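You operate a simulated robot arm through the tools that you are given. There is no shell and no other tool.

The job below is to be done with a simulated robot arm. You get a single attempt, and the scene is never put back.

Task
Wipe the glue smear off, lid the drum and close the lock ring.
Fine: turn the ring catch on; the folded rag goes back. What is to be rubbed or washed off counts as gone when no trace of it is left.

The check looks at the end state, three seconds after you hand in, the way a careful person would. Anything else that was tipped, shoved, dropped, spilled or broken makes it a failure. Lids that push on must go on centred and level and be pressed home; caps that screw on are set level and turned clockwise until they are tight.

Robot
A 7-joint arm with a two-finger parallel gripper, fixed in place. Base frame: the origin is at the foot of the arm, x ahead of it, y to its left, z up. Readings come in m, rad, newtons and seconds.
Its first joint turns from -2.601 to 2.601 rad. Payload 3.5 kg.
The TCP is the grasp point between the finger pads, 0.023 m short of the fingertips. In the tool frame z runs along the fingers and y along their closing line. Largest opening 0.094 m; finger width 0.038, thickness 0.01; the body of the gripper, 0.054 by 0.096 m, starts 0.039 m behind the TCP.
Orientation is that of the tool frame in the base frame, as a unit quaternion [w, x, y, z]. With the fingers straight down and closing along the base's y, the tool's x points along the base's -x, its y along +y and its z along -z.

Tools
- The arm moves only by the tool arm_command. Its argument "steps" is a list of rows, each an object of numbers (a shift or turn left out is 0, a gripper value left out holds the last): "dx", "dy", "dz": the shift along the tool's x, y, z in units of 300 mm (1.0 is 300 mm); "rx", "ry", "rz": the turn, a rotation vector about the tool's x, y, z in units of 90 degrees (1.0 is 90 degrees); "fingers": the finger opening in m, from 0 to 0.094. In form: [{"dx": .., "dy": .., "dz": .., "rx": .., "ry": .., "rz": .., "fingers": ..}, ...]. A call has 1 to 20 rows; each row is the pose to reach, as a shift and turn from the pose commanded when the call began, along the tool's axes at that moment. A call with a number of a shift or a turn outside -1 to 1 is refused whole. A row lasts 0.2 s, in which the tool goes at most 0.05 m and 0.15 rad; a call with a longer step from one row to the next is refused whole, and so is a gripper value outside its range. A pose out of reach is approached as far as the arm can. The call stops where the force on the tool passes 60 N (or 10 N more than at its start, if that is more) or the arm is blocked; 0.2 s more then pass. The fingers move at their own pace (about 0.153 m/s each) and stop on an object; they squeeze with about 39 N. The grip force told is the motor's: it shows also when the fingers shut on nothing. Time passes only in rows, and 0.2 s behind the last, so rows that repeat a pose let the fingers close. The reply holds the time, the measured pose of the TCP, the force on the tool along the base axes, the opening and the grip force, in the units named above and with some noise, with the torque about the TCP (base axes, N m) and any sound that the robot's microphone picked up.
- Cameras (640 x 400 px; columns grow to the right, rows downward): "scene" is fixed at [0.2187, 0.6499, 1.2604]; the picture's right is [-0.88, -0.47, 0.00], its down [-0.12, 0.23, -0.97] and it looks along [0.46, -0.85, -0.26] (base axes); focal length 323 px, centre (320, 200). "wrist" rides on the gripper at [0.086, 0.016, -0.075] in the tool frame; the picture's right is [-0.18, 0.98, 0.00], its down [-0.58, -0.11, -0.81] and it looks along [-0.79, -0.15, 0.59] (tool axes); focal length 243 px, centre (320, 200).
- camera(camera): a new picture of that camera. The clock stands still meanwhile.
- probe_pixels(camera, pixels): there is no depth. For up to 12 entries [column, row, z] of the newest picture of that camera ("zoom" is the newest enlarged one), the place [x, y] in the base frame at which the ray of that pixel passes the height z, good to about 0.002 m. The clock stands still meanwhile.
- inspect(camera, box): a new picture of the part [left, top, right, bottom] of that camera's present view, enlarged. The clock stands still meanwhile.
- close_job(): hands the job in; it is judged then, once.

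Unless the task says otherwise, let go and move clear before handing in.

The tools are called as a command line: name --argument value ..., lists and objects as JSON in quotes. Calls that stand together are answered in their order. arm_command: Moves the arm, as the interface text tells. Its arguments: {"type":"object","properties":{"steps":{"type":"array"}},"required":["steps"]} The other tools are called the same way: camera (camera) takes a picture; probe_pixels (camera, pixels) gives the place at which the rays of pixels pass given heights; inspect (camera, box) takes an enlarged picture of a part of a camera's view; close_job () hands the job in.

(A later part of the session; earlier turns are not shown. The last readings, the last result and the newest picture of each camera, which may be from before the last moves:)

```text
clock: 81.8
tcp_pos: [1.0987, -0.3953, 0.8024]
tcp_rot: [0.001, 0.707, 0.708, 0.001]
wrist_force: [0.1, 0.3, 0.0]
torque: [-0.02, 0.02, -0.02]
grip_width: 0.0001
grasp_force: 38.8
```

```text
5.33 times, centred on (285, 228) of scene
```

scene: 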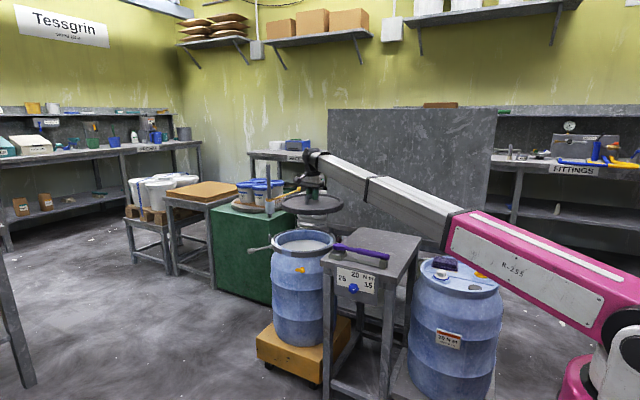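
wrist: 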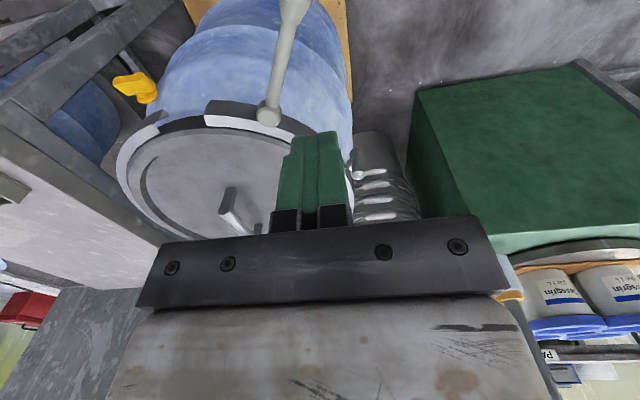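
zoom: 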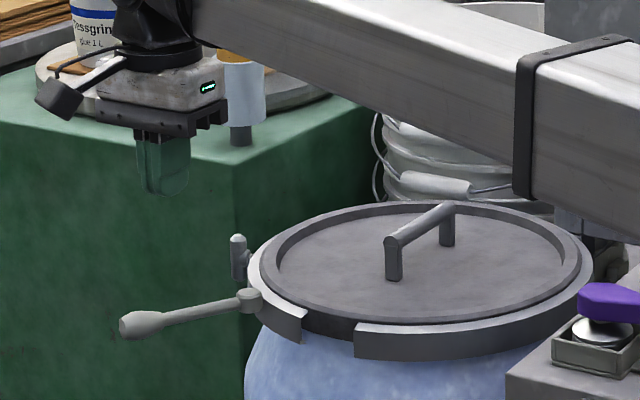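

Radius 1.168 m is reachable. I'll locate the lever's boss, shaft and the T-bar accurately from this view.

inspect --camera "wrist" --box '[230, 0, 390, 200]'

probe_pixels --camera "wrist" --pixels '[[270, 112, 0.68], [270, 112, 0.69], [293, 5, 0.68], [285, 30, 0.68], [278, 70, 0.68], [349, 172, 0.68], [349, 172, 0.69]]'

probe_pixels --camera "scene" --pixels '[[271.5, 246, 0.68], [271.5, 246, 0.69], [249, 251, 0.68], [249, 251, 0.69], [260, 248.8, 0.68], [269.7, 238.2, 0.68], [269.7, 238.2, 0.69]]'

```text
2.00 times, centred on (310, 100) of wrist
```

zoom: 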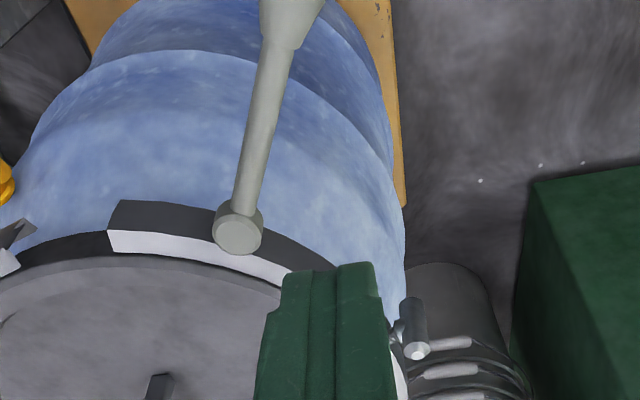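

```text
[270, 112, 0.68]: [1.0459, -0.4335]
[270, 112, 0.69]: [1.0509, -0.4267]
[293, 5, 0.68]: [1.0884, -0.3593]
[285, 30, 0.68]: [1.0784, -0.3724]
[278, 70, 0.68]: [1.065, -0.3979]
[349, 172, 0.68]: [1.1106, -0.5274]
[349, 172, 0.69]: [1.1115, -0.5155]
```

```text
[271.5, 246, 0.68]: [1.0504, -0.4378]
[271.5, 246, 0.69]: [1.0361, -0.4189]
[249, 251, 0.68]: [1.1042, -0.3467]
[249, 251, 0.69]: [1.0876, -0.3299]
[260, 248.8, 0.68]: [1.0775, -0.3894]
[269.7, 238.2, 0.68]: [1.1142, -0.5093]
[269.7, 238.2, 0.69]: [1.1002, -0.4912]
```

The boss axis is at about (1.048,-0.432) and the lever points at 60°, with its shaft at z≈0.682. The T-bar stands near (1.115,-0.51). I'll lower the closed fingers on the lever's gap side, away from the T-bar, ready to sweep it round towards the T-bar.

arm_command --steps '[{"dx": 0.03, "dy": -0.1, "fingers": 0.0}, {"dx": 0.084, "dy": -0.2}, {"dx": 0.084, "dy": -0.2, "dz": 0.12}, {"dx": 0.084, "dy": -0.2, "dz": 0.24}, {"dx": 0.084, "dy": -0.2, "dz": 0.34}, {"dx": 0.084, "dy": -0.2, "dz": 0.373}, {"dx": 0.084, "dy": -0.2, "dz": 0.373}]'

inspect --camera "scene" --box '[235, 200, 335, 275]'

camera --camera "wrist"

```text
clock: 83.4
tcp_pos: [1.0353, -0.3683, 0.6888]
tcp_rot: [0.001, 0.706, 0.708, 0.001]
wrist_force: [1.0, -0.5, 0.3]
torque: [-0.04, -0.01, 0.01]
grip_width: 0.0001
grasp_force: 39.1
```

```text
5.33 times, centred on (285, 238) of scene
```

zoom: 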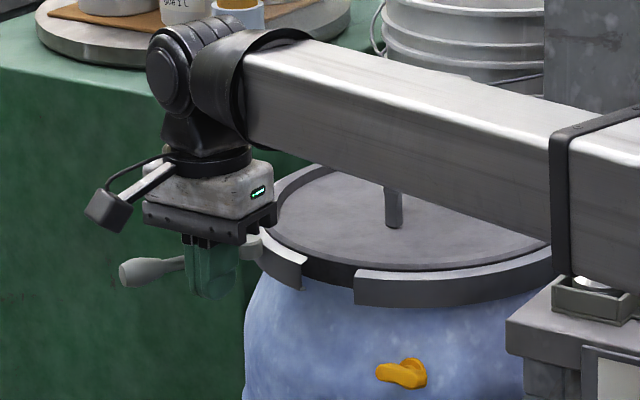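

```text
taken
```

wrist: 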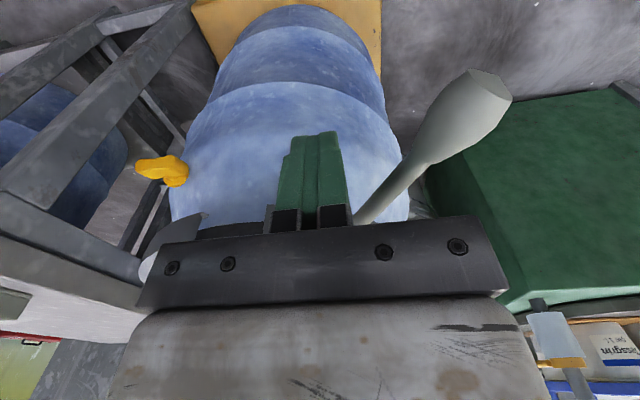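

The fingers stand just to the -x side of the lever shaft. I'll push it gently towards +x along the arc about the boss and see whether it swings.

arm_command --steps '[{"dx": -0.005, "dy": 0.035, "fingers": 0.0}, {"dx": -0.016, "dy": 0.071}, {"dx": -0.026, "dy": 0.103}, {"dx": -0.039, "dy": 0.134}, {"dx": -0.039, "dy": 0.134}]'

inspect --camera "scene" --box '[235, 200, 335, 275]'

camera --camera "wrist"

```text
clock: 84.2
tcp_pos: [1.0534, -0.3735, 0.6878]
tcp_rot: [-0.009, 0.708, 0.706, -0.005]
wrist_force: [-15.4, 7.0, 10.6]
torque: [-0.14, -0.01, -0.25]
grip_width: 0.0002
grasp_force: 39.1
stopped in row 4: the force on the tool passed its limit at 70 N (the readings are from after the stop); the commanded pose is now the measured one
```

```text
5.33 times, centred on (285, 238) of scene
```

zoom: 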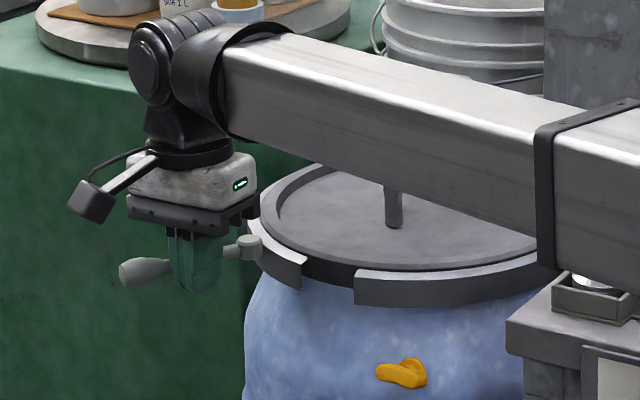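

```text
taken
```

wrist: 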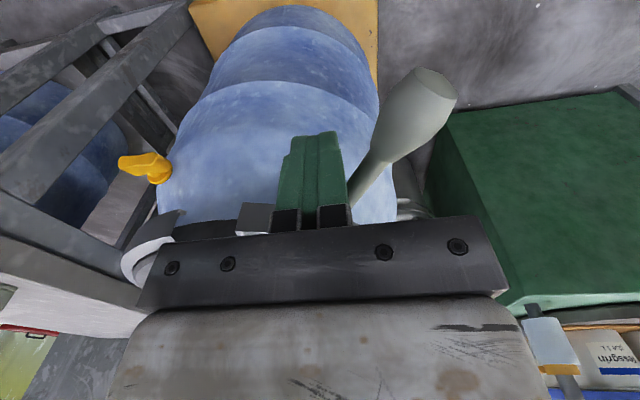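

The lever didn't move and the force peaked, so it is at its stop in that direction, and nothing has shifted. It must close the other way, across the gap. I'll back off, lift over and come down on the other side of the lever.

arm_command --steps '[{"dy": -0.06, "fingers": 0.0}, {"dy": -0.06, "dz": -0.15}, {"dy": -0.06, "dz": -0.3}, {"dy": 0.05, "dx": -0.02, "dz": -0.32}, {"dy": 0.19, "dx": -0.048, "dz": -0.32}, {"dy": 0.2, "dx": -0.048, "dz": -0.32}]'

camera --camera "wrist"

inspect --camera "scene" --box '[235, 200, 335, 275]'

```text
clock: 85.6
tcp_pos: [1.1175, -0.3888, 0.7811]
tcp_rot: [-0.006, 0.707, 0.707, -0.004]
wrist_force: [0.1, 0.0, 0.9]
torque: [0.01, 0.0, 0.01]
grip_width: 0.0002
grasp_force: 38.5
```

```text
taken
```

wrist: 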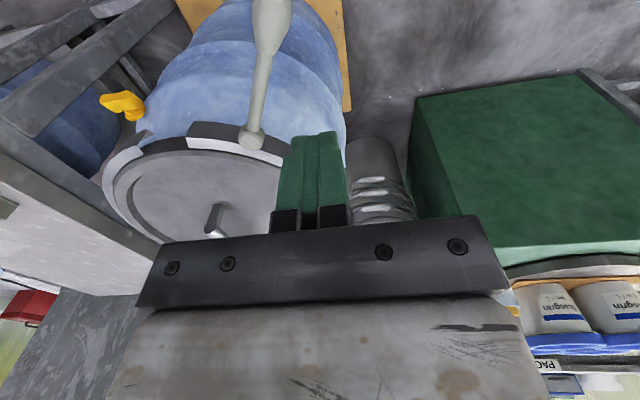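

```text
5.33 times, centred on (285, 238) of scene
```

zoom: 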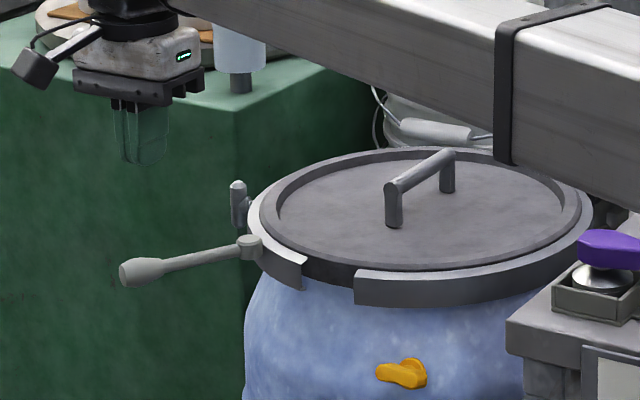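

The fingers are now on the +x side of the lever with about 13 mm clearance. I'll descend to the lever's level.

arm_command --steps '[{"dz": 0.12, "fingers": 0.0}, {"dz": 0.22}, {"dz": 0.3}, {"dz": 0.3}]'

camera --camera "wrist"

```text
clock: 86.6
tcp_pos: [1.1175, -0.3876, 0.6932]
tcp_rot: [-0.007, 0.707, 0.707, -0.005]
wrist_force: [1.1, 0.0, -0.2]
torque: [0.0, -0.05, -0.01]
grip_width: 0.0
grasp_force: 38.9
```

```text
taken
```

wrist: 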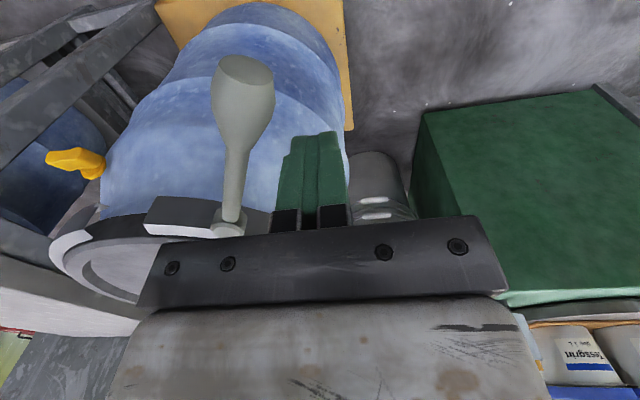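

Ready. I'll push the lever towards -x along its arc, a third of the way first.

arm_command --steps '[{"dx": 0.009, "dy": -0.044, "fingers": 0.0}, {"dx": 0.036, "dy": -0.077}, {"dx": 0.064, "dy": -0.109}, {"dx": 0.08, "dy": -0.149}, {"dx": 0.093, "dy": -0.189}, {"dx": 0.093, "dy": -0.189}]'

inspect --camera "scene" --box '[235, 200, 335, 275]'

camera --camera "wrist"

```text
clock: 88.0
tcp_pos: [1.0594, -0.3614, 0.6938]
tcp_rot: [-0.007, 0.707, 0.707, -0.005]
wrist_force: [0.3, -0.2, -0.1]
torque: [0.0, 0.02, 0.03]
grip_width: 0.0
grasp_force: 39.0
```

```text
5.33 times, centred on (285, 238) of scene
```

zoom: 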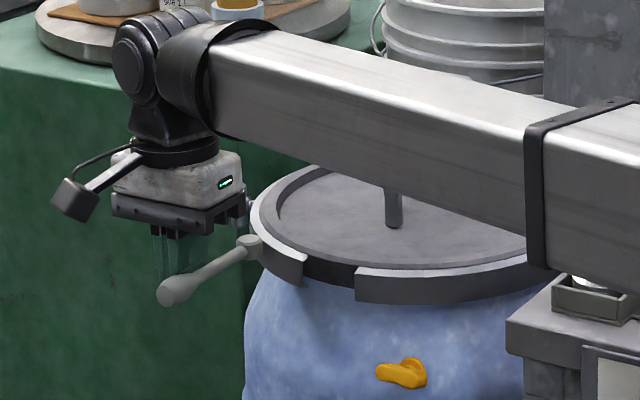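

```text
taken
```

wrist: 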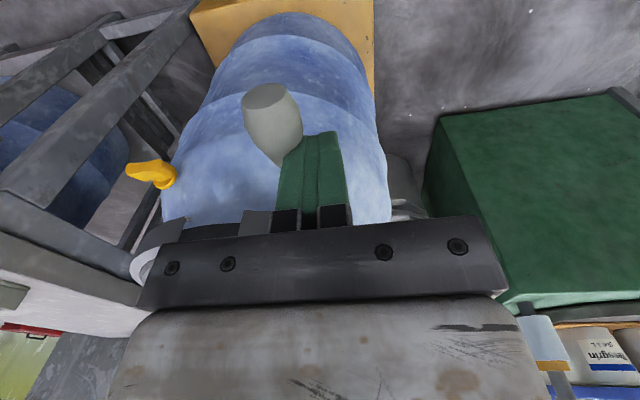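

The lever is swinging freely with no resistance. I'll continue along the arc.

arm_command --steps '[{"dx": 0.005, "dy": -0.04, "fingers": 0.0}, {"dx": 0.006, "dy": -0.081}, {"dx": -0.006, "dy": -0.122}, {"dx": -0.023, "dy": -0.16}, {"dx": -0.048, "dy": -0.195}, {"dx": -0.048, "dy": -0.195}]'

inspect --camera "scene" --box '[235, 200, 335, 275]'

camera --camera "wrist"

```text
clock: 89.4
tcp_pos: [1.0026, -0.3774, 0.6964]
tcp_rot: [-0.007, 0.707, 0.707, -0.005]
wrist_force: [0.7, 1.0, -0.2]
torque: [0.0, -0.01, -0.03]
grip_width: 0.0
grasp_force: 39.0
```

```text
5.33 times, centred on (285, 238) of scene
```

zoom: 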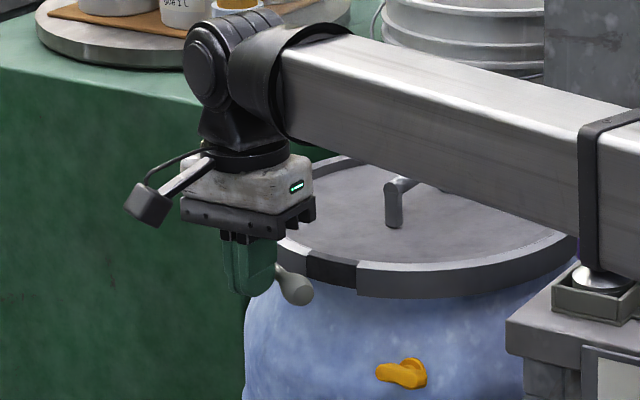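

```text
taken
```

wrist: 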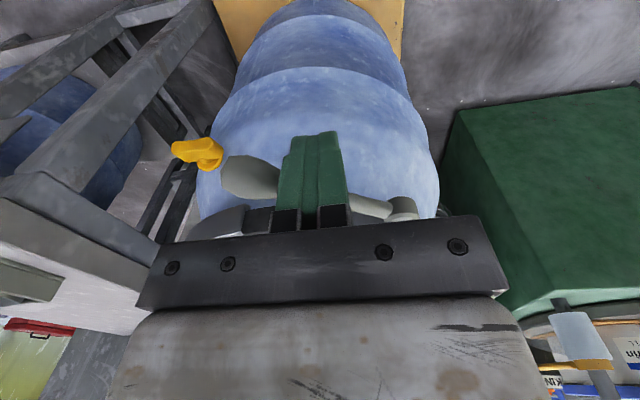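

The lever has swung most of the way and the ring gap is tightening. I'll press it on towards the ring, watching the force.

arm_command --steps '[{"dx": -0.025, "dy": -0.036, "fingers": 0.0}, {"dx": -0.042, "dy": -0.05}, {"dx": -0.06, "dy": -0.061}, {"dx": -0.06, "dy": -0.061}]'

inspect --camera "scene" --box '[235, 200, 335, 275]'

camera --camera "wrist"

```text
clock: 90.3
tcp_pos: [0.9898, -0.3849, 0.6959]
tcp_rot: [-0.007, 0.705, 0.709, 0.007]
wrist_force: [14.0, 26.1, 2.2]
torque: [0.33, -0.16, -0.02]
grip_width: 0.0
grasp_force: 39.0
stopped in row 4: the force on the tool passed its limit at 63 N (the readings are from after the stop); the commanded pose is now the measured one
```

```text
5.33 times, centred on (285, 238) of scene
```

zoom: 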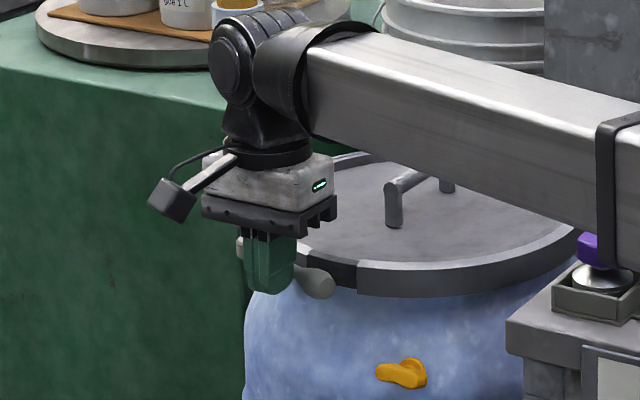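

```text
taken
```

wrist: 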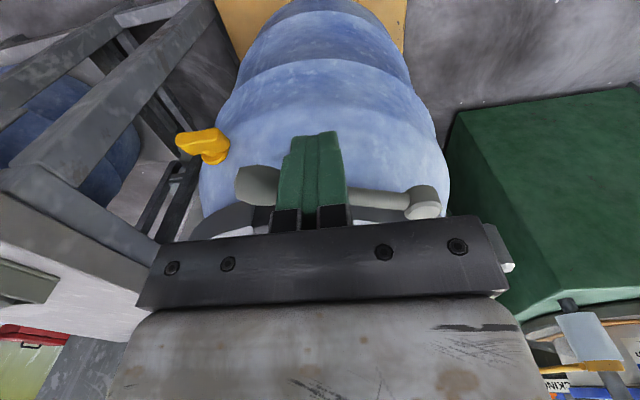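

The push reached the force limit with the lever lying nearly along the ring. I'll back off and look at whether it is fully closed.

arm_command --steps '[{"dx": 0.05, "fingers": 0.0}, {"dx": 0.12}, {"dx": 0.12, "dz": -0.12}, {"dx": 0.12, "dz": -0.25}, {"dx": 0.12, "dz": -0.38}, {"dx": 0.12, "dz": -0.38}]'

camera --camera "wrist"

inspect --camera "scene" --box '[250, 215, 340, 275]'

inspect --camera "wrist" --box '[160, 0, 480, 200]'

```text
clock: 91.7
tcp_pos: [0.989, -0.3568, 0.8089]
tcp_rot: [-0.007, 0.706, 0.709, 0.004]
wrist_force: [-0.3, 0.2, -1.9]
torque: [0.03, 0.01, -0.03]
grip_width: 0.0
grasp_force: 39.4
```

```text
taken
```

wrist: 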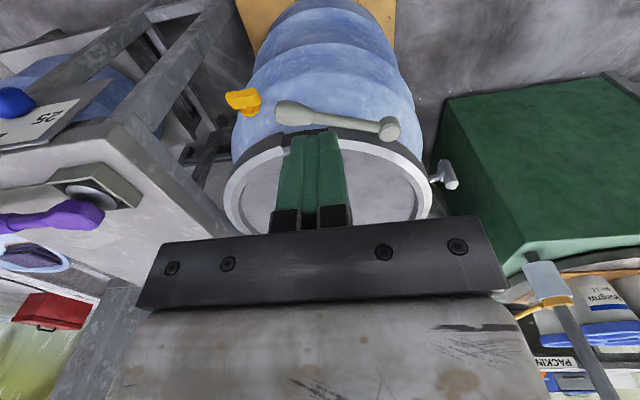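

```text
6.67 times, centred on (295, 245) of scene
```

zoom: 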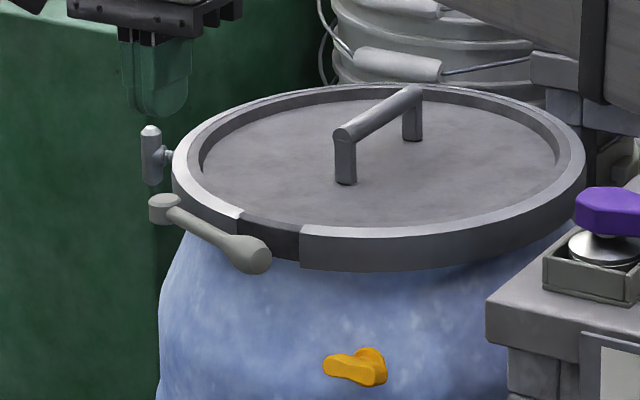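

```text
2.00 times, centred on (320, 100) of wrist
```

zoom: 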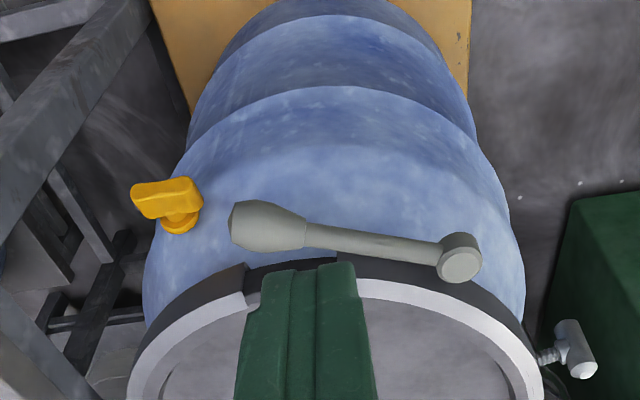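

The ring has contracted: its flange now hugs the lid's edge, and the lever lies along the ring with a smaller gap. I'll probe the lever's angle and look closer at the T-bar catch.

probe_pixels --camera "wrist" --pixels '[[390, 132.5, 0.69], [345, 119, 0.682], [285, 112.5, 0.682], [440, 182, 0.68], [450, 185, 0.7], [447, 165, 0.66]]'

inspect --camera "wrist" --box '[380, 110, 480, 210]'

inspect --camera "scene" --box '[262, 230, 302, 255]'

```text
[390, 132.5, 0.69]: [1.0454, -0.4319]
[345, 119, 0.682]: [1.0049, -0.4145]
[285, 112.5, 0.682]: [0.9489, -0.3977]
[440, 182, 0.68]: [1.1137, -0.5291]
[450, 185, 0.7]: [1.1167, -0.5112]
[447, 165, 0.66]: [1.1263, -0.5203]
```

```text
4.00 times, centred on (430, 160) of wrist
```

zoom: 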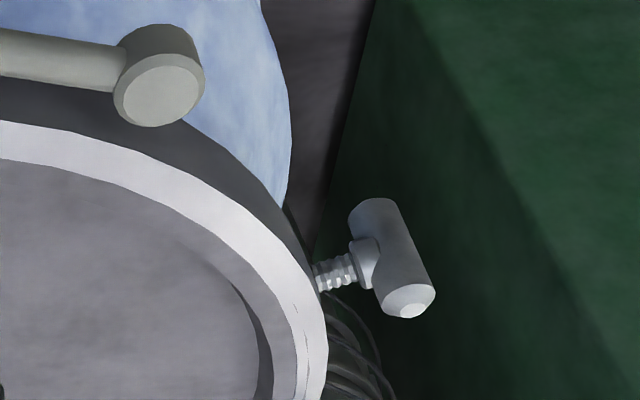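

```text
16.00 times, centred on (282, 242) of scene
```

zoom: 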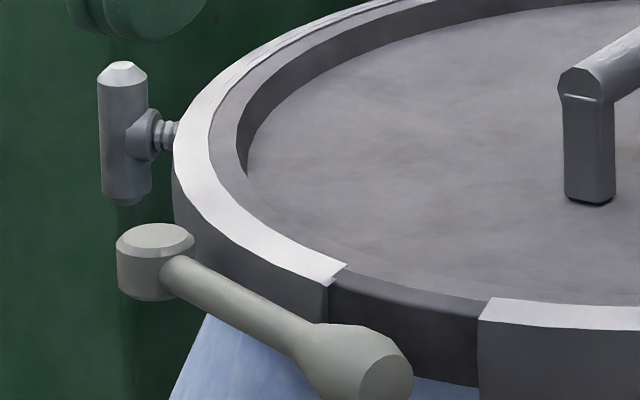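

The lever now lies at about 161°, swung 100° from open, and the flange covers the lid edge. Before deciding about the catch I'll look more closely at both candidates, the orange wing and the threaded T-bar, for marks or how they would engage.

inspect --camera "wrist" --box '[210, 80, 290, 130]'

inspect --camera "scene" --box '[289, 258, 313, 273]'

inspect --camera "scene" --box '[260, 228, 284, 250]'

inspect --camera "scene" --box '[265, 220, 345, 380]'

```text
8.00 times, centred on (250, 105) of wrist
```

zoom: 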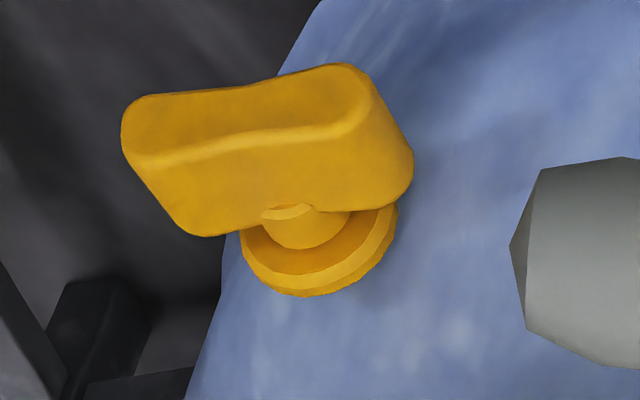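

```text
16.00 times, centred on (301, 266) of scene
```

zoom: 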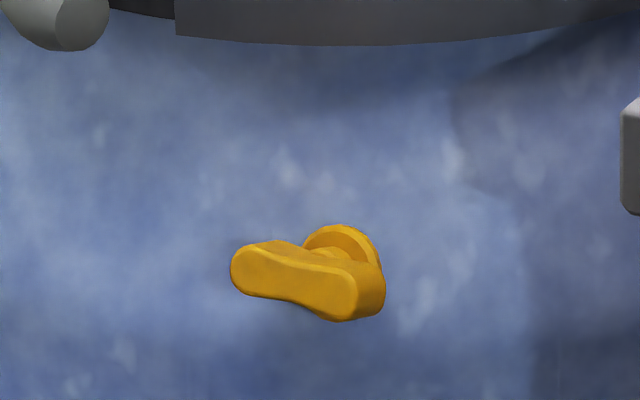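

```text
16.00 times, centred on (272, 239) of scene
```

zoom: 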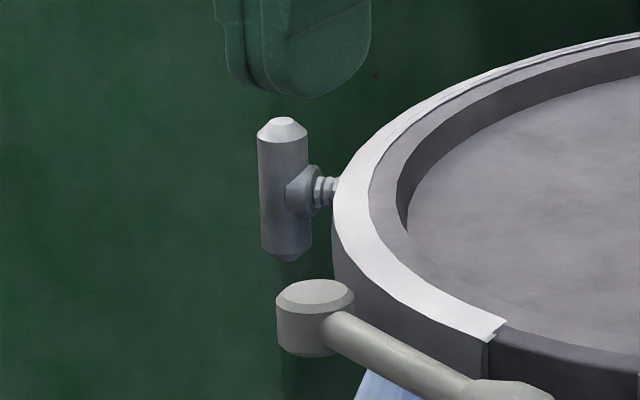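

```text
2.50 times, centred on (305, 300) of scene
```

zoom: 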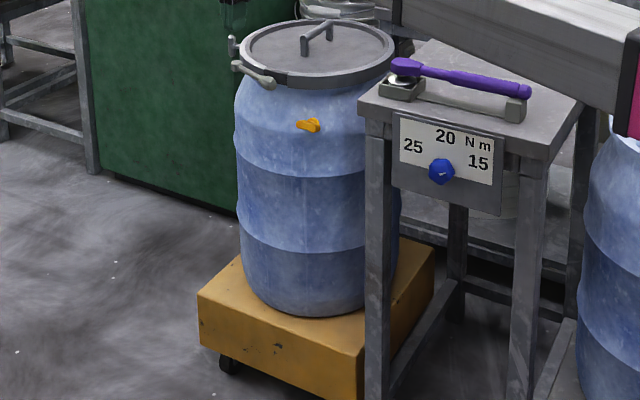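

I need the exact 3-D position of the orange wing relative to the closed lever and ring, so I'll triangulate its disc and wing.

probe_pixels --camera "wrist" --pixels '[[249.75, 111.3, 0.61], [249.75, 111.3, 0.64], [226, 98, 0.61], [226, 98, 0.64], [255, 89, 0.61], [255, 89, 0.64]]'

probe_pixels --camera "scene" --pixels '[[302.4, 269.75, 0.61], [302.4, 269.75, 0.64], [303.5, 272.5, 0.61], [303.5, 272.5, 0.64], [295.6, 270.3, 0.61], [295.6, 270.3, 0.64]]'

```text
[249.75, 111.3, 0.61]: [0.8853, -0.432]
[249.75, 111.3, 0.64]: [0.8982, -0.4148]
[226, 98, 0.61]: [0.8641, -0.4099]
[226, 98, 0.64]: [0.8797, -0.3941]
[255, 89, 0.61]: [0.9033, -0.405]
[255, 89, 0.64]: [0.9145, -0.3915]
```

```text
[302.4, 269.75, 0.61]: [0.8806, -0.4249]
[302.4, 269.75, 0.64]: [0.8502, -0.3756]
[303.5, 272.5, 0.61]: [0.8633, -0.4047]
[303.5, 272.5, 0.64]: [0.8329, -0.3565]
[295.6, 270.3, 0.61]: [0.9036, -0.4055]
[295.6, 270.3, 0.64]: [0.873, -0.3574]
```

The orange wing is at z≈0.605, about 55 mm below the ring, so it can't act on the ring or lever. The T-bar sits right on the ring's stud. I'll move for a closer look at the T-bar from the +y side.

arm_command --steps '[{"dy": 0.12, "fingers": 0.0}, {"dy": 0.22, "dx": -0.02, "dz": 0.05}, {"dy": 0.22, "dx": -0.02, "dz": 0.05}]'

camera --camera "wrist"

inspect --camera "wrist" --box '[320, 90, 420, 190]'

```text
clock: 92.5
tcp_pos: [1.0561, -0.3613, 0.7945]
tcp_rot: [-0.007, 0.706, 0.708, 0.003]
wrist_force: [0.7, -0.7, -0.3]
torque: [0.02, -0.02, 0.01]
grip_width: 0.0
grasp_force: 39.0
```

```text
taken
```

wrist: 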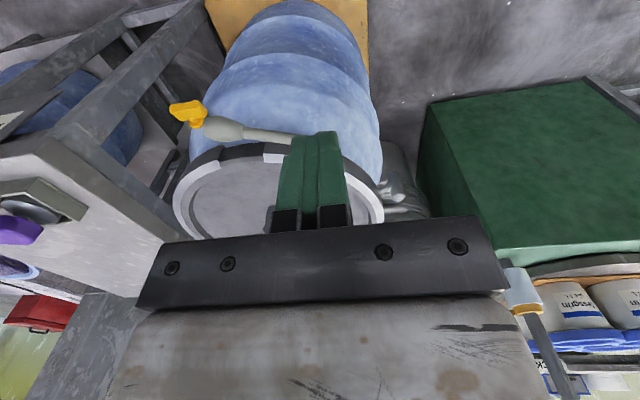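

```text
4.00 times, centred on (370, 140) of wrist
```

zoom: 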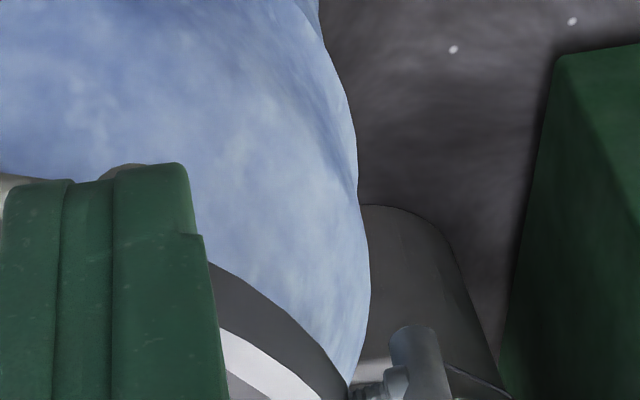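

inspect --camera "wrist" --box '[345, 160, 405, 215]'

inspect --camera "scene" --box '[262, 228, 282, 248]'

```text
7.27 times, centred on (375, 188) of wrist
```

zoom: 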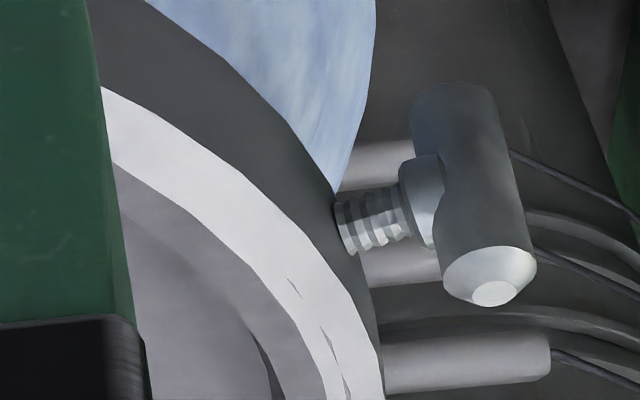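

```text
16.00 times, centred on (272, 238) of scene
```

zoom: 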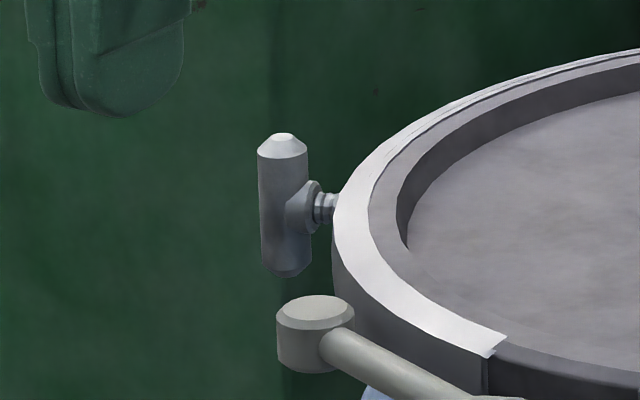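

The T-bar is a hub and bar on a threaded stud. To find out whether it turns, I'll bring the closed fingertips near the upper half of the bar from the +y side and touch it very lightly.

arm_command --steps '[{"dx": -0.08, "dy": 0.06, "dz": 0.03, "fingers": 0.0}, {"dx": -0.18, "dy": 0.12, "dz": 0.07}, {"dx": -0.28, "dy": 0.173, "dz": 0.115}, {"dx": -0.28, "dy": 0.173, "dz": 0.115}]'

camera --camera "wrist"

inspect --camera "scene" --box '[245, 205, 305, 250]'

```text
clock: 93.5
tcp_pos: [1.1057, -0.4424, 0.7591]
tcp_rot: [-0.008, 0.706, 0.708, 0.004]
wrist_force: [0.5, -0.2, 0.2]
torque: [0.03, -0.02, 0.02]
grip_width: 0.0
grasp_force: 39.1
```

```text
taken
```

wrist: 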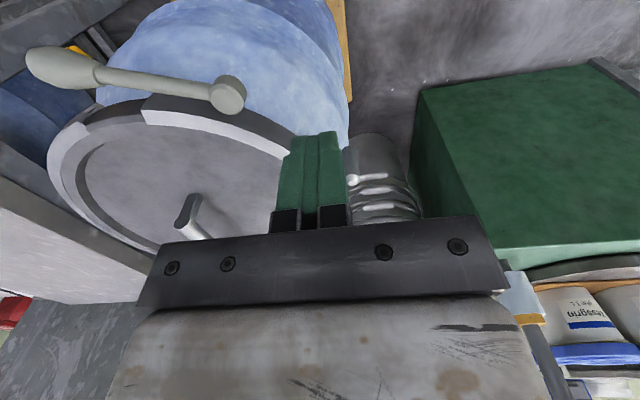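

```text
8.89 times, centred on (275, 228) of scene
```

zoom: 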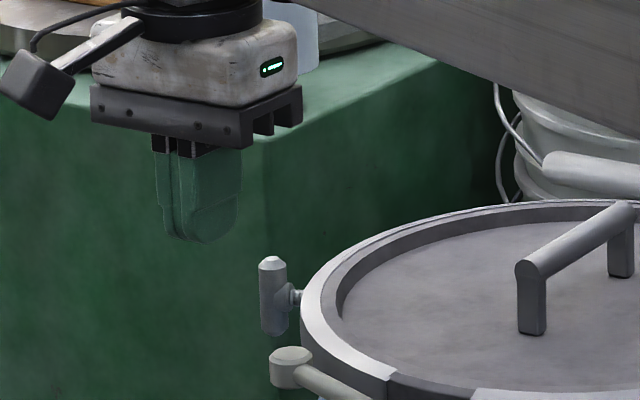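

arm_command --steps '[{"dz": 0.09, "fingers": 0.0}, {"dz": 0.165}, {"dz": 0.165, "dx": -0.05}, {"dz": 0.165, "dx": -0.1}, {"dz": 0.165, "dx": -0.12}, {"dz": 0.165, "dx": -0.12}]'

inspect --camera "scene" --box '[250, 215, 300, 255]'

```text
clock: 94.9
tcp_pos: [1.1074, -0.4789, 0.7104]
tcp_rot: [-0.008, 0.706, 0.708, 0.004]
wrist_force: [-0.4, -0.1, 0.0]
torque: [0.0, -0.01, -0.03]
grip_width: 0.0
grasp_force: 38.6
```

```text
10.00 times, centred on (275, 235) of scene
```

zoom: 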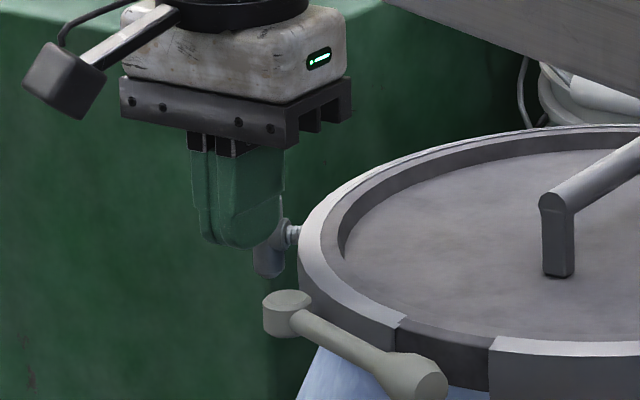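

The fingertips are right in front of the bar's upper half. A slow, light push of 5 mm in -y will show whether it turns.

arm_command --steps '[{"dx": -0.006, "fingers": 0.0}, {"dx": -0.012}, {"dx": -0.018}, {"dx": -0.018}]'

inspect --camera "scene" --box '[250, 215, 300, 255]'

```text
clock: 95.9
tcp_pos: [1.1061, -0.4846, 0.7099]
tcp_rot: [-0.008, 0.705, 0.709, 0.003]
wrist_force: [0.1, -0.1, 0.0]
torque: [0.0, -0.02, 0.02]
grip_width: 0.0001
grasp_force: 39.1
```

```text
10.00 times, centred on (275, 235) of scene
```

zoom: 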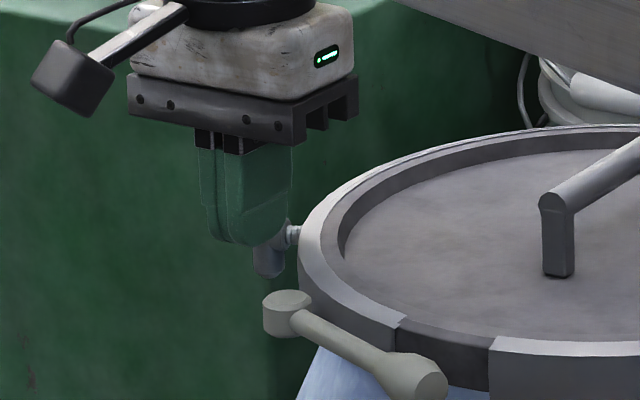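

No force yet. I'll continue another few millimetres.

arm_command --steps '[{"dx": -0.006, "fingers": 0.0}, {"dx": -0.012}, {"dx": -0.018}, {"dx": -0.018}]'

inspect --camera "scene" --box '[250, 215, 300, 255]'

```text
clock: 96.9
tcp_pos: [1.1057, -0.4903, 0.7088]
tcp_rot: [-0.007, 0.705, 0.709, 0.004]
wrist_force: [-0.2, 0.7, 0.1]
torque: [0.03, 0.01, -0.01]
grip_width: 0.0
grasp_force: 39.4
```

```text
10.00 times, centred on (275, 235) of scene
```

zoom: 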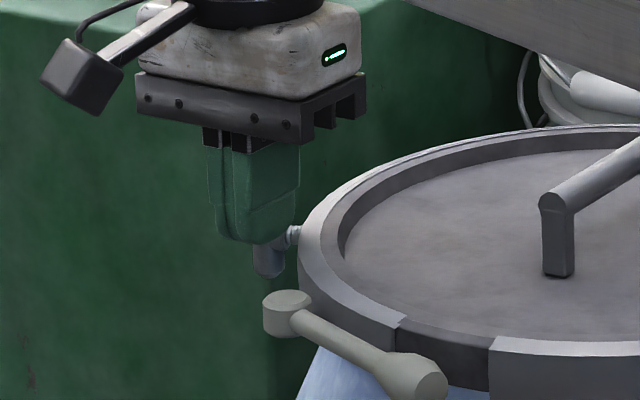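

arm_command --steps '[{"dx": -0.006, "dy": 0.008, "fingers": 0.0}, {"dx": -0.012, "dy": 0.015}, {"dx": -0.018, "dy": 0.015}, {"dx": -0.018, "dy": 0.015}]'

inspect --camera "scene" --box '[250, 215, 300, 255]'

```text
clock: 97.9
tcp_pos: [1.1108, -0.4941, 0.7104]
tcp_rot: [-0.006, 0.706, 0.708, 0.005]
wrist_force: [-8.6, 10.3, 18.7]
torque: [-0.1, 0.06, -0.07]
grip_width: 0.0004
grasp_force: 38.8
```

```text
10.00 times, centred on (275, 235) of scene
```

zoom: 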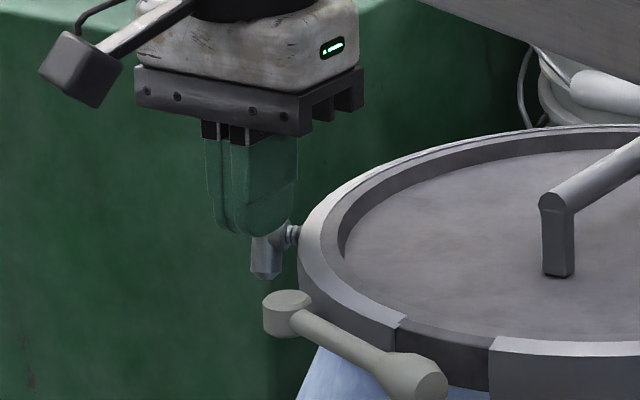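

A contact force appears and the T-bar's lower end looks slightly displaced. I'll back off and see whether the bar has turned.

arm_command --steps '[{"dx": 0.03, "fingers": 0.0}, {"dx": 0.1}, {"dx": 0.2}, {"dx": 0.2, "dz": -0.1}, {"dx": 0.2, "dz": -0.2}, {"dx": 0.2, "dz": -0.2}]'

inspect --camera "scene" --box '[250, 215, 300, 255]'

inspect --camera "scene" --box '[262, 228, 282, 248]'

```text
clock: 99.3
tcp_pos: [1.1096, -0.4345, 0.7692]
tcp_rot: [-0.007, 0.706, 0.708, 0.004]
wrist_force: [-0.6, -0.7, 0.4]
torque: [0.04, -0.05, -0.02]
grip_width: 0.0
grasp_force: 39.2
```

```text
10.00 times, centred on (275, 235) of scene
```

zoom: 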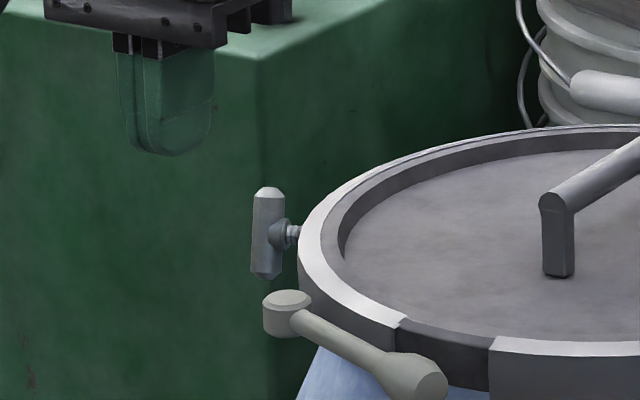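

```text
16.00 times, centred on (272, 238) of scene
```

zoom: 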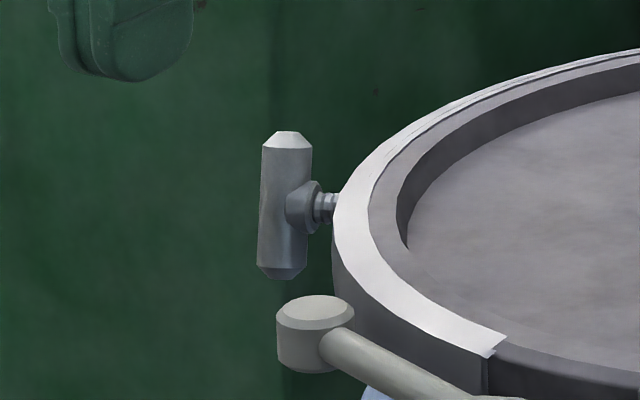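

The T-bar did turn a few degrees (its top moved from zoom column 257 to 262), so it is a rotating part on the ring. To be sure which part is the two-state catch I also want to know whether the orange wing turns. I'll move over its -x end and look from close up first.

arm_command --steps '[{"dx": 0.1, "dz": -0.1, "fingers": 0.0}, {"dx": 0.2, "dy": -0.1, "dz": -0.15}, {"dx": 0.25, "dy": -0.25, "dz": -0.15}, {"dx": 0.25, "dy": -0.4, "dz": -0.15}, {"dx": 0.25, "dy": -0.55, "dz": -0.15}, {"dx": 0.25, "dy": -0.7, "dz": -0.15}, {"dx": 0.25, "dy": -0.8, "dz": -0.15}, {"dx": 0.25, "dy": -0.8, "dz": -0.15}]'

camera --camera "wrist"

inspect --camera "scene" --box '[250, 215, 350, 285]'

```text
clock: 101.1
tcp_pos: [0.8691, -0.365, 0.8168]
tcp_rot: [-0.007, 0.706, 0.708, 0.004]
wrist_force: [0.3, 0.0, 0.5]
torque: [-0.01, -0.01, 0.02]
grip_width: 0.0002
grasp_force: 39.1
```

```text
taken
```

wrist: 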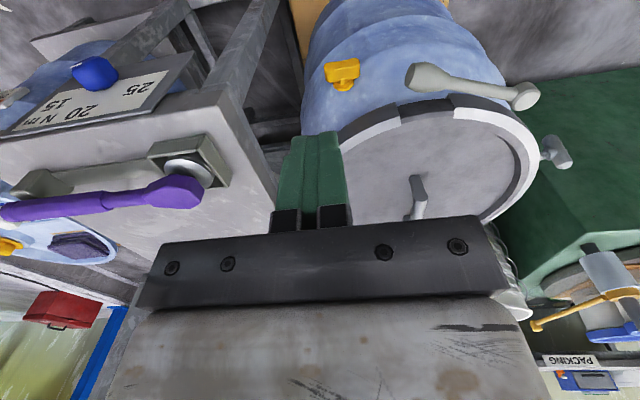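

```text
5.71 times, centred on (300, 250) of scene
```

zoom: 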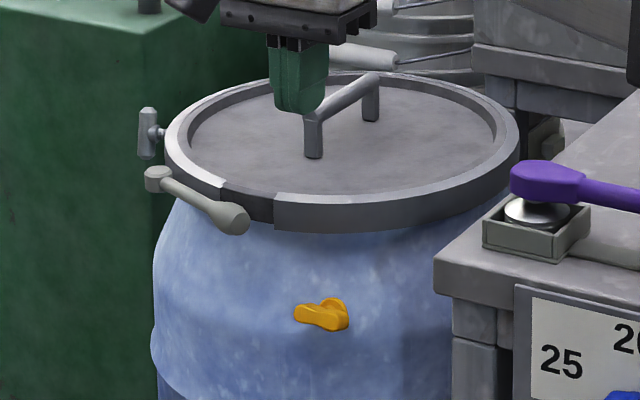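

inspect --camera "wrist" --box '[300, 40, 580, 220]'

inspect --camera "wrist" --box '[300, 40, 390, 110]'

```text
2.22 times, centred on (440, 130) of wrist
```

zoom: 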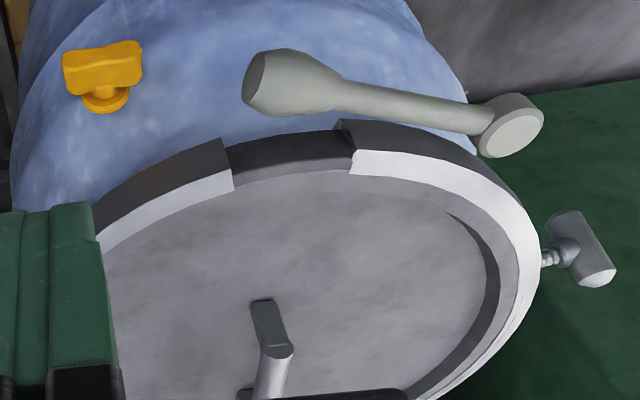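

```text
5.71 times, centred on (345, 75) of wrist
```

zoom: 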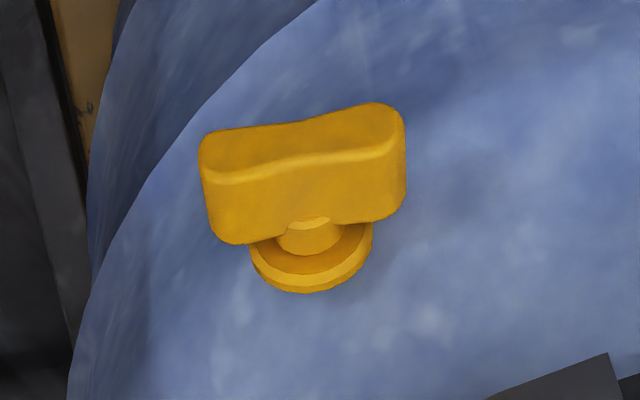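

I'll come down with closed fingers just above the wing's -x end, at about (0.862,-0.400), clear of the ring and lever, for a light downward touch.

arm_command --steps '[{"dx": -0.06, "dy": -0.012, "dz": 0.1, "fingers": 0.0}, {"dx": -0.117, "dy": -0.024, "dz": 0.22}, {"dx": -0.117, "dy": -0.024, "dz": 0.35}, {"dx": -0.117, "dy": -0.024, "dz": 0.46}, {"dx": -0.117, "dy": -0.024, "dz": 0.53}, {"dx": -0.117, "dy": -0.024, "dz": 0.53}]'

inspect --camera "scene" --box '[270, 225, 340, 285]'

camera --camera "wrist"

```text
clock: 102.5
tcp_pos: [0.8655, -0.3959, 0.6553]
tcp_rot: [-0.007, 0.706, 0.709, 0.003]
wrist_force: [-0.2, 0.1, -0.2]
torque: [-0.02, 0.02, 0.01]
grip_width: 0.0
grasp_force: 39.4
```

```text
6.67 times, centred on (305, 255) of scene
```

zoom: 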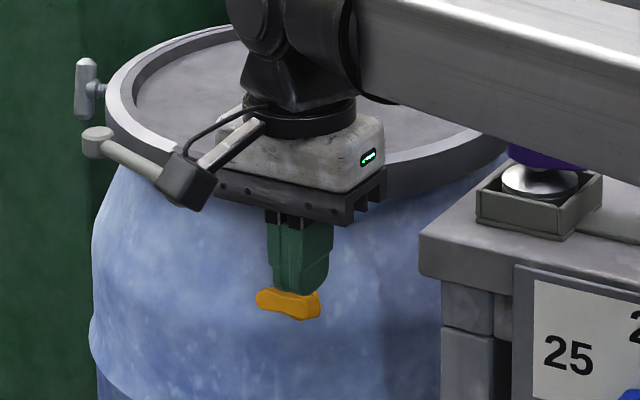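

```text
taken
```

wrist: 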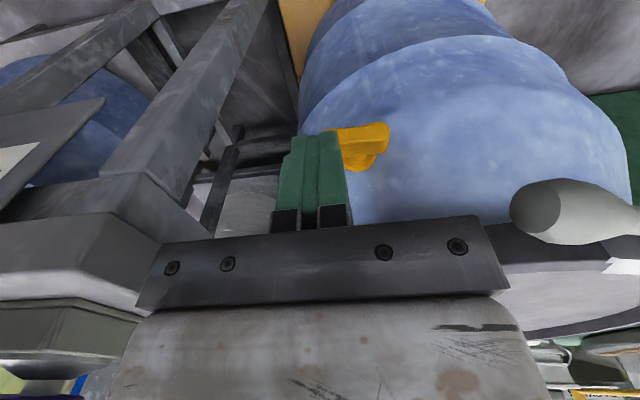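

The fingertips hover about 15 mm above the wing's -x half. I'll lower gently.

arm_command --steps '[{"dz": 0.015, "fingers": 0.0}, {"dz": 0.03}, {"dz": 0.045}, {"dz": 0.055}, {"dz": 0.055}]'

inspect --camera "scene" --box '[285, 250, 317, 275]'

```text
clock: 103.7
tcp_pos: [0.8614, -0.3949, 0.6413]
tcp_rot: [-0.009, 0.706, 0.708, 0.003]
wrist_force: [-12.5, 6.1, 7.4]
torque: [0.03, 0.21, -0.06]
grip_width: 0.0
grasp_force: 39.4
```

```text
16.00 times, centred on (301, 262) of scene
```

zoom: 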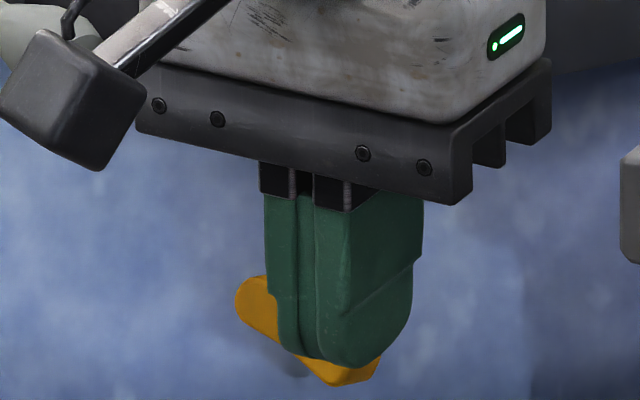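

The orange wing does turn, right end down by roughly 25–30°, under a light load. I'll keep turning it slowly to see whether it has a definite end position or a click, since I can turn it back if needed.

arm_command --steps '[{"dz": 0.01, "dy": 0.008, "fingers": 0.0}, {"dz": 0.025, "dy": 0.016}, {"dz": 0.04, "dy": 0.02}, {"dz": 0.04, "dy": 0.02}]'

inspect --camera "scene" --box '[285, 250, 317, 275]'

```text
clock: 104.7
tcp_pos: [0.8655, -0.3927, 0.6305]
tcp_rot: [-0.011, 0.706, 0.709, 0.004]
wrist_force: [-33.0, 21.6, 9.9]
torque: [0.28, 0.42, -0.15]
grip_width: 0.0
grasp_force: 39.0
```

```text
16.00 times, centred on (301, 262) of scene
```

zoom: 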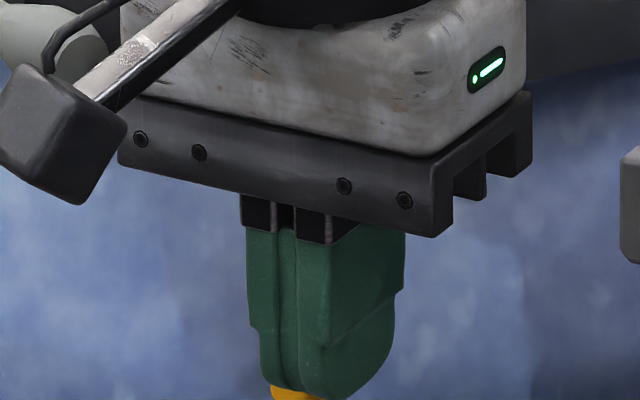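

The sideways force is growing (-33 N in x), so I'll lift off and look at the wing's position.

arm_command --steps '[{"dy": -0.02, "dx": 0.02, "fingers": 0.0}, {"dy": -0.04, "dx": 0.04, "dz": -0.1}, {"dy": -0.04, "dx": 0.04, "dz": -0.25}, {"dy": -0.04, "dx": 0.04, "dz": -0.4}, {"dy": -0.04, "dx": 0.04, "dz": -0.5}, {"dy": -0.04, "dx": 0.04, "dz": -0.5}]'

inspect --camera "scene" --box '[270, 235, 334, 275]'

camera --camera "wrist"

```text
clock: 106.1
tcp_pos: [0.855, -0.386, 0.7793]
tcp_rot: [-0.007, 0.706, 0.709, 0.003]
wrist_force: [0.0, -0.4, -1.5]
torque: [-0.03, 0.0, 0.0]
grip_width: 0.0
grasp_force: 38.9
```

```text
10.00 times, centred on (302, 255) of scene
```

zoom: 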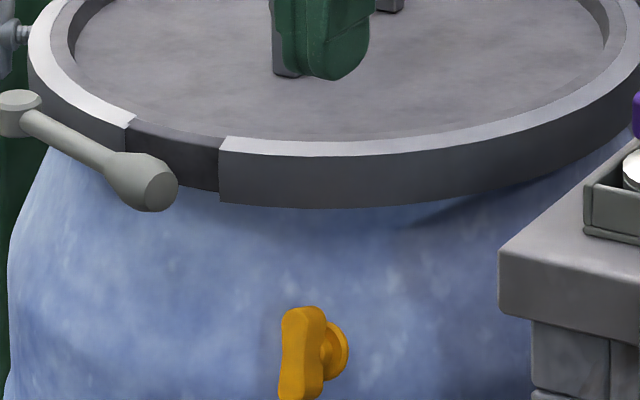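

```text
taken
```

wrist: 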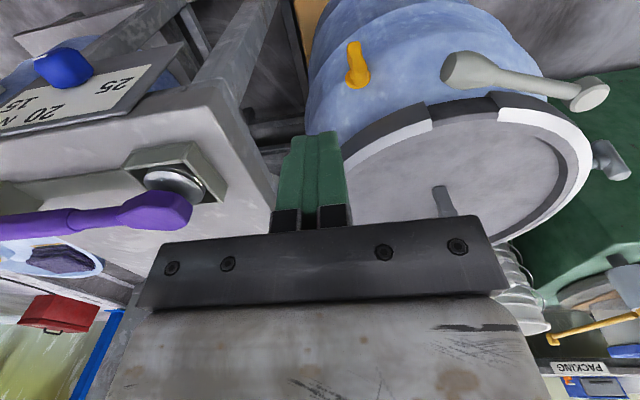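

The wing turned a quarter and stopped upright against a definite end stop. So it is a two-state turn catch just past the lever's closed tip, matching "turn the ring catch on". The T-bar is only a freely turning threaded screw, and I'll put its few degrees back. First I'll confirm the lever is at its closed stop by pressing near its knob.

arm_command --steps '[{"dx": 0.05, "dy": 0.1, "fingers": 0.0}, {"dx": 0.1, "dy": 0.24}, {"dx": 0.11, "dy": 0.38}, {"dx": 0.11, "dy": 0.38, "dz": 0.12}, {"dx": 0.11, "dy": 0.38, "dz": 0.24}, {"dx": 0.11, "dy": 0.38, "dz": 0.3}, {"dx": 0.11, "dy": 0.38, "dz": 0.3}]'

camera --camera "wrist"

inspect --camera "scene" --box '[255, 220, 325, 275]'

```text
clock: 107.7
tcp_pos: [0.9725, -0.3496, 0.689]
tcp_rot: [-0.007, 0.706, 0.708, 0.004]
wrist_force: [-0.2, 0.6, -0.8]
torque: [0.0, -0.02, 0.01]
grip_width: 0.0001
grasp_force: 38.9
```

```text
taken
```

wrist: 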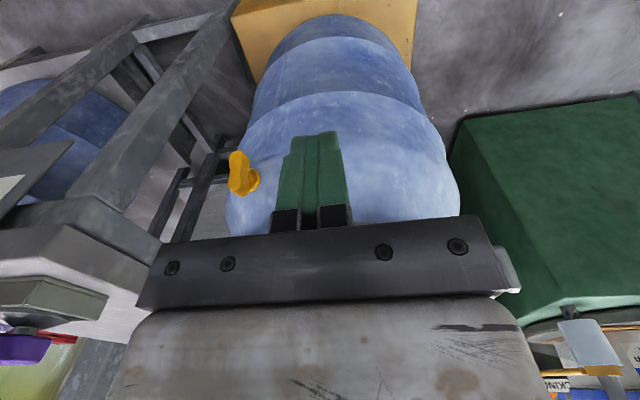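

```text
7.27 times, centred on (290, 248) of scene
```

zoom: 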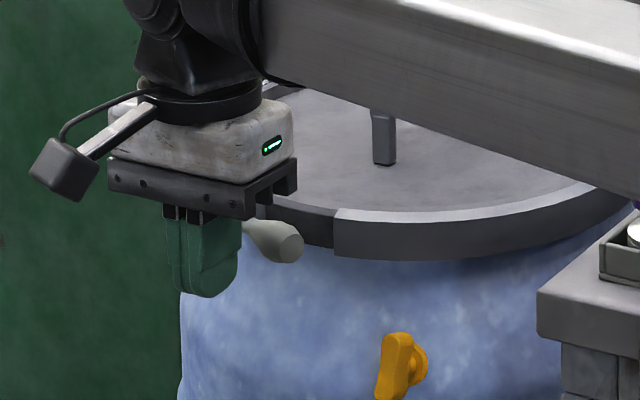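

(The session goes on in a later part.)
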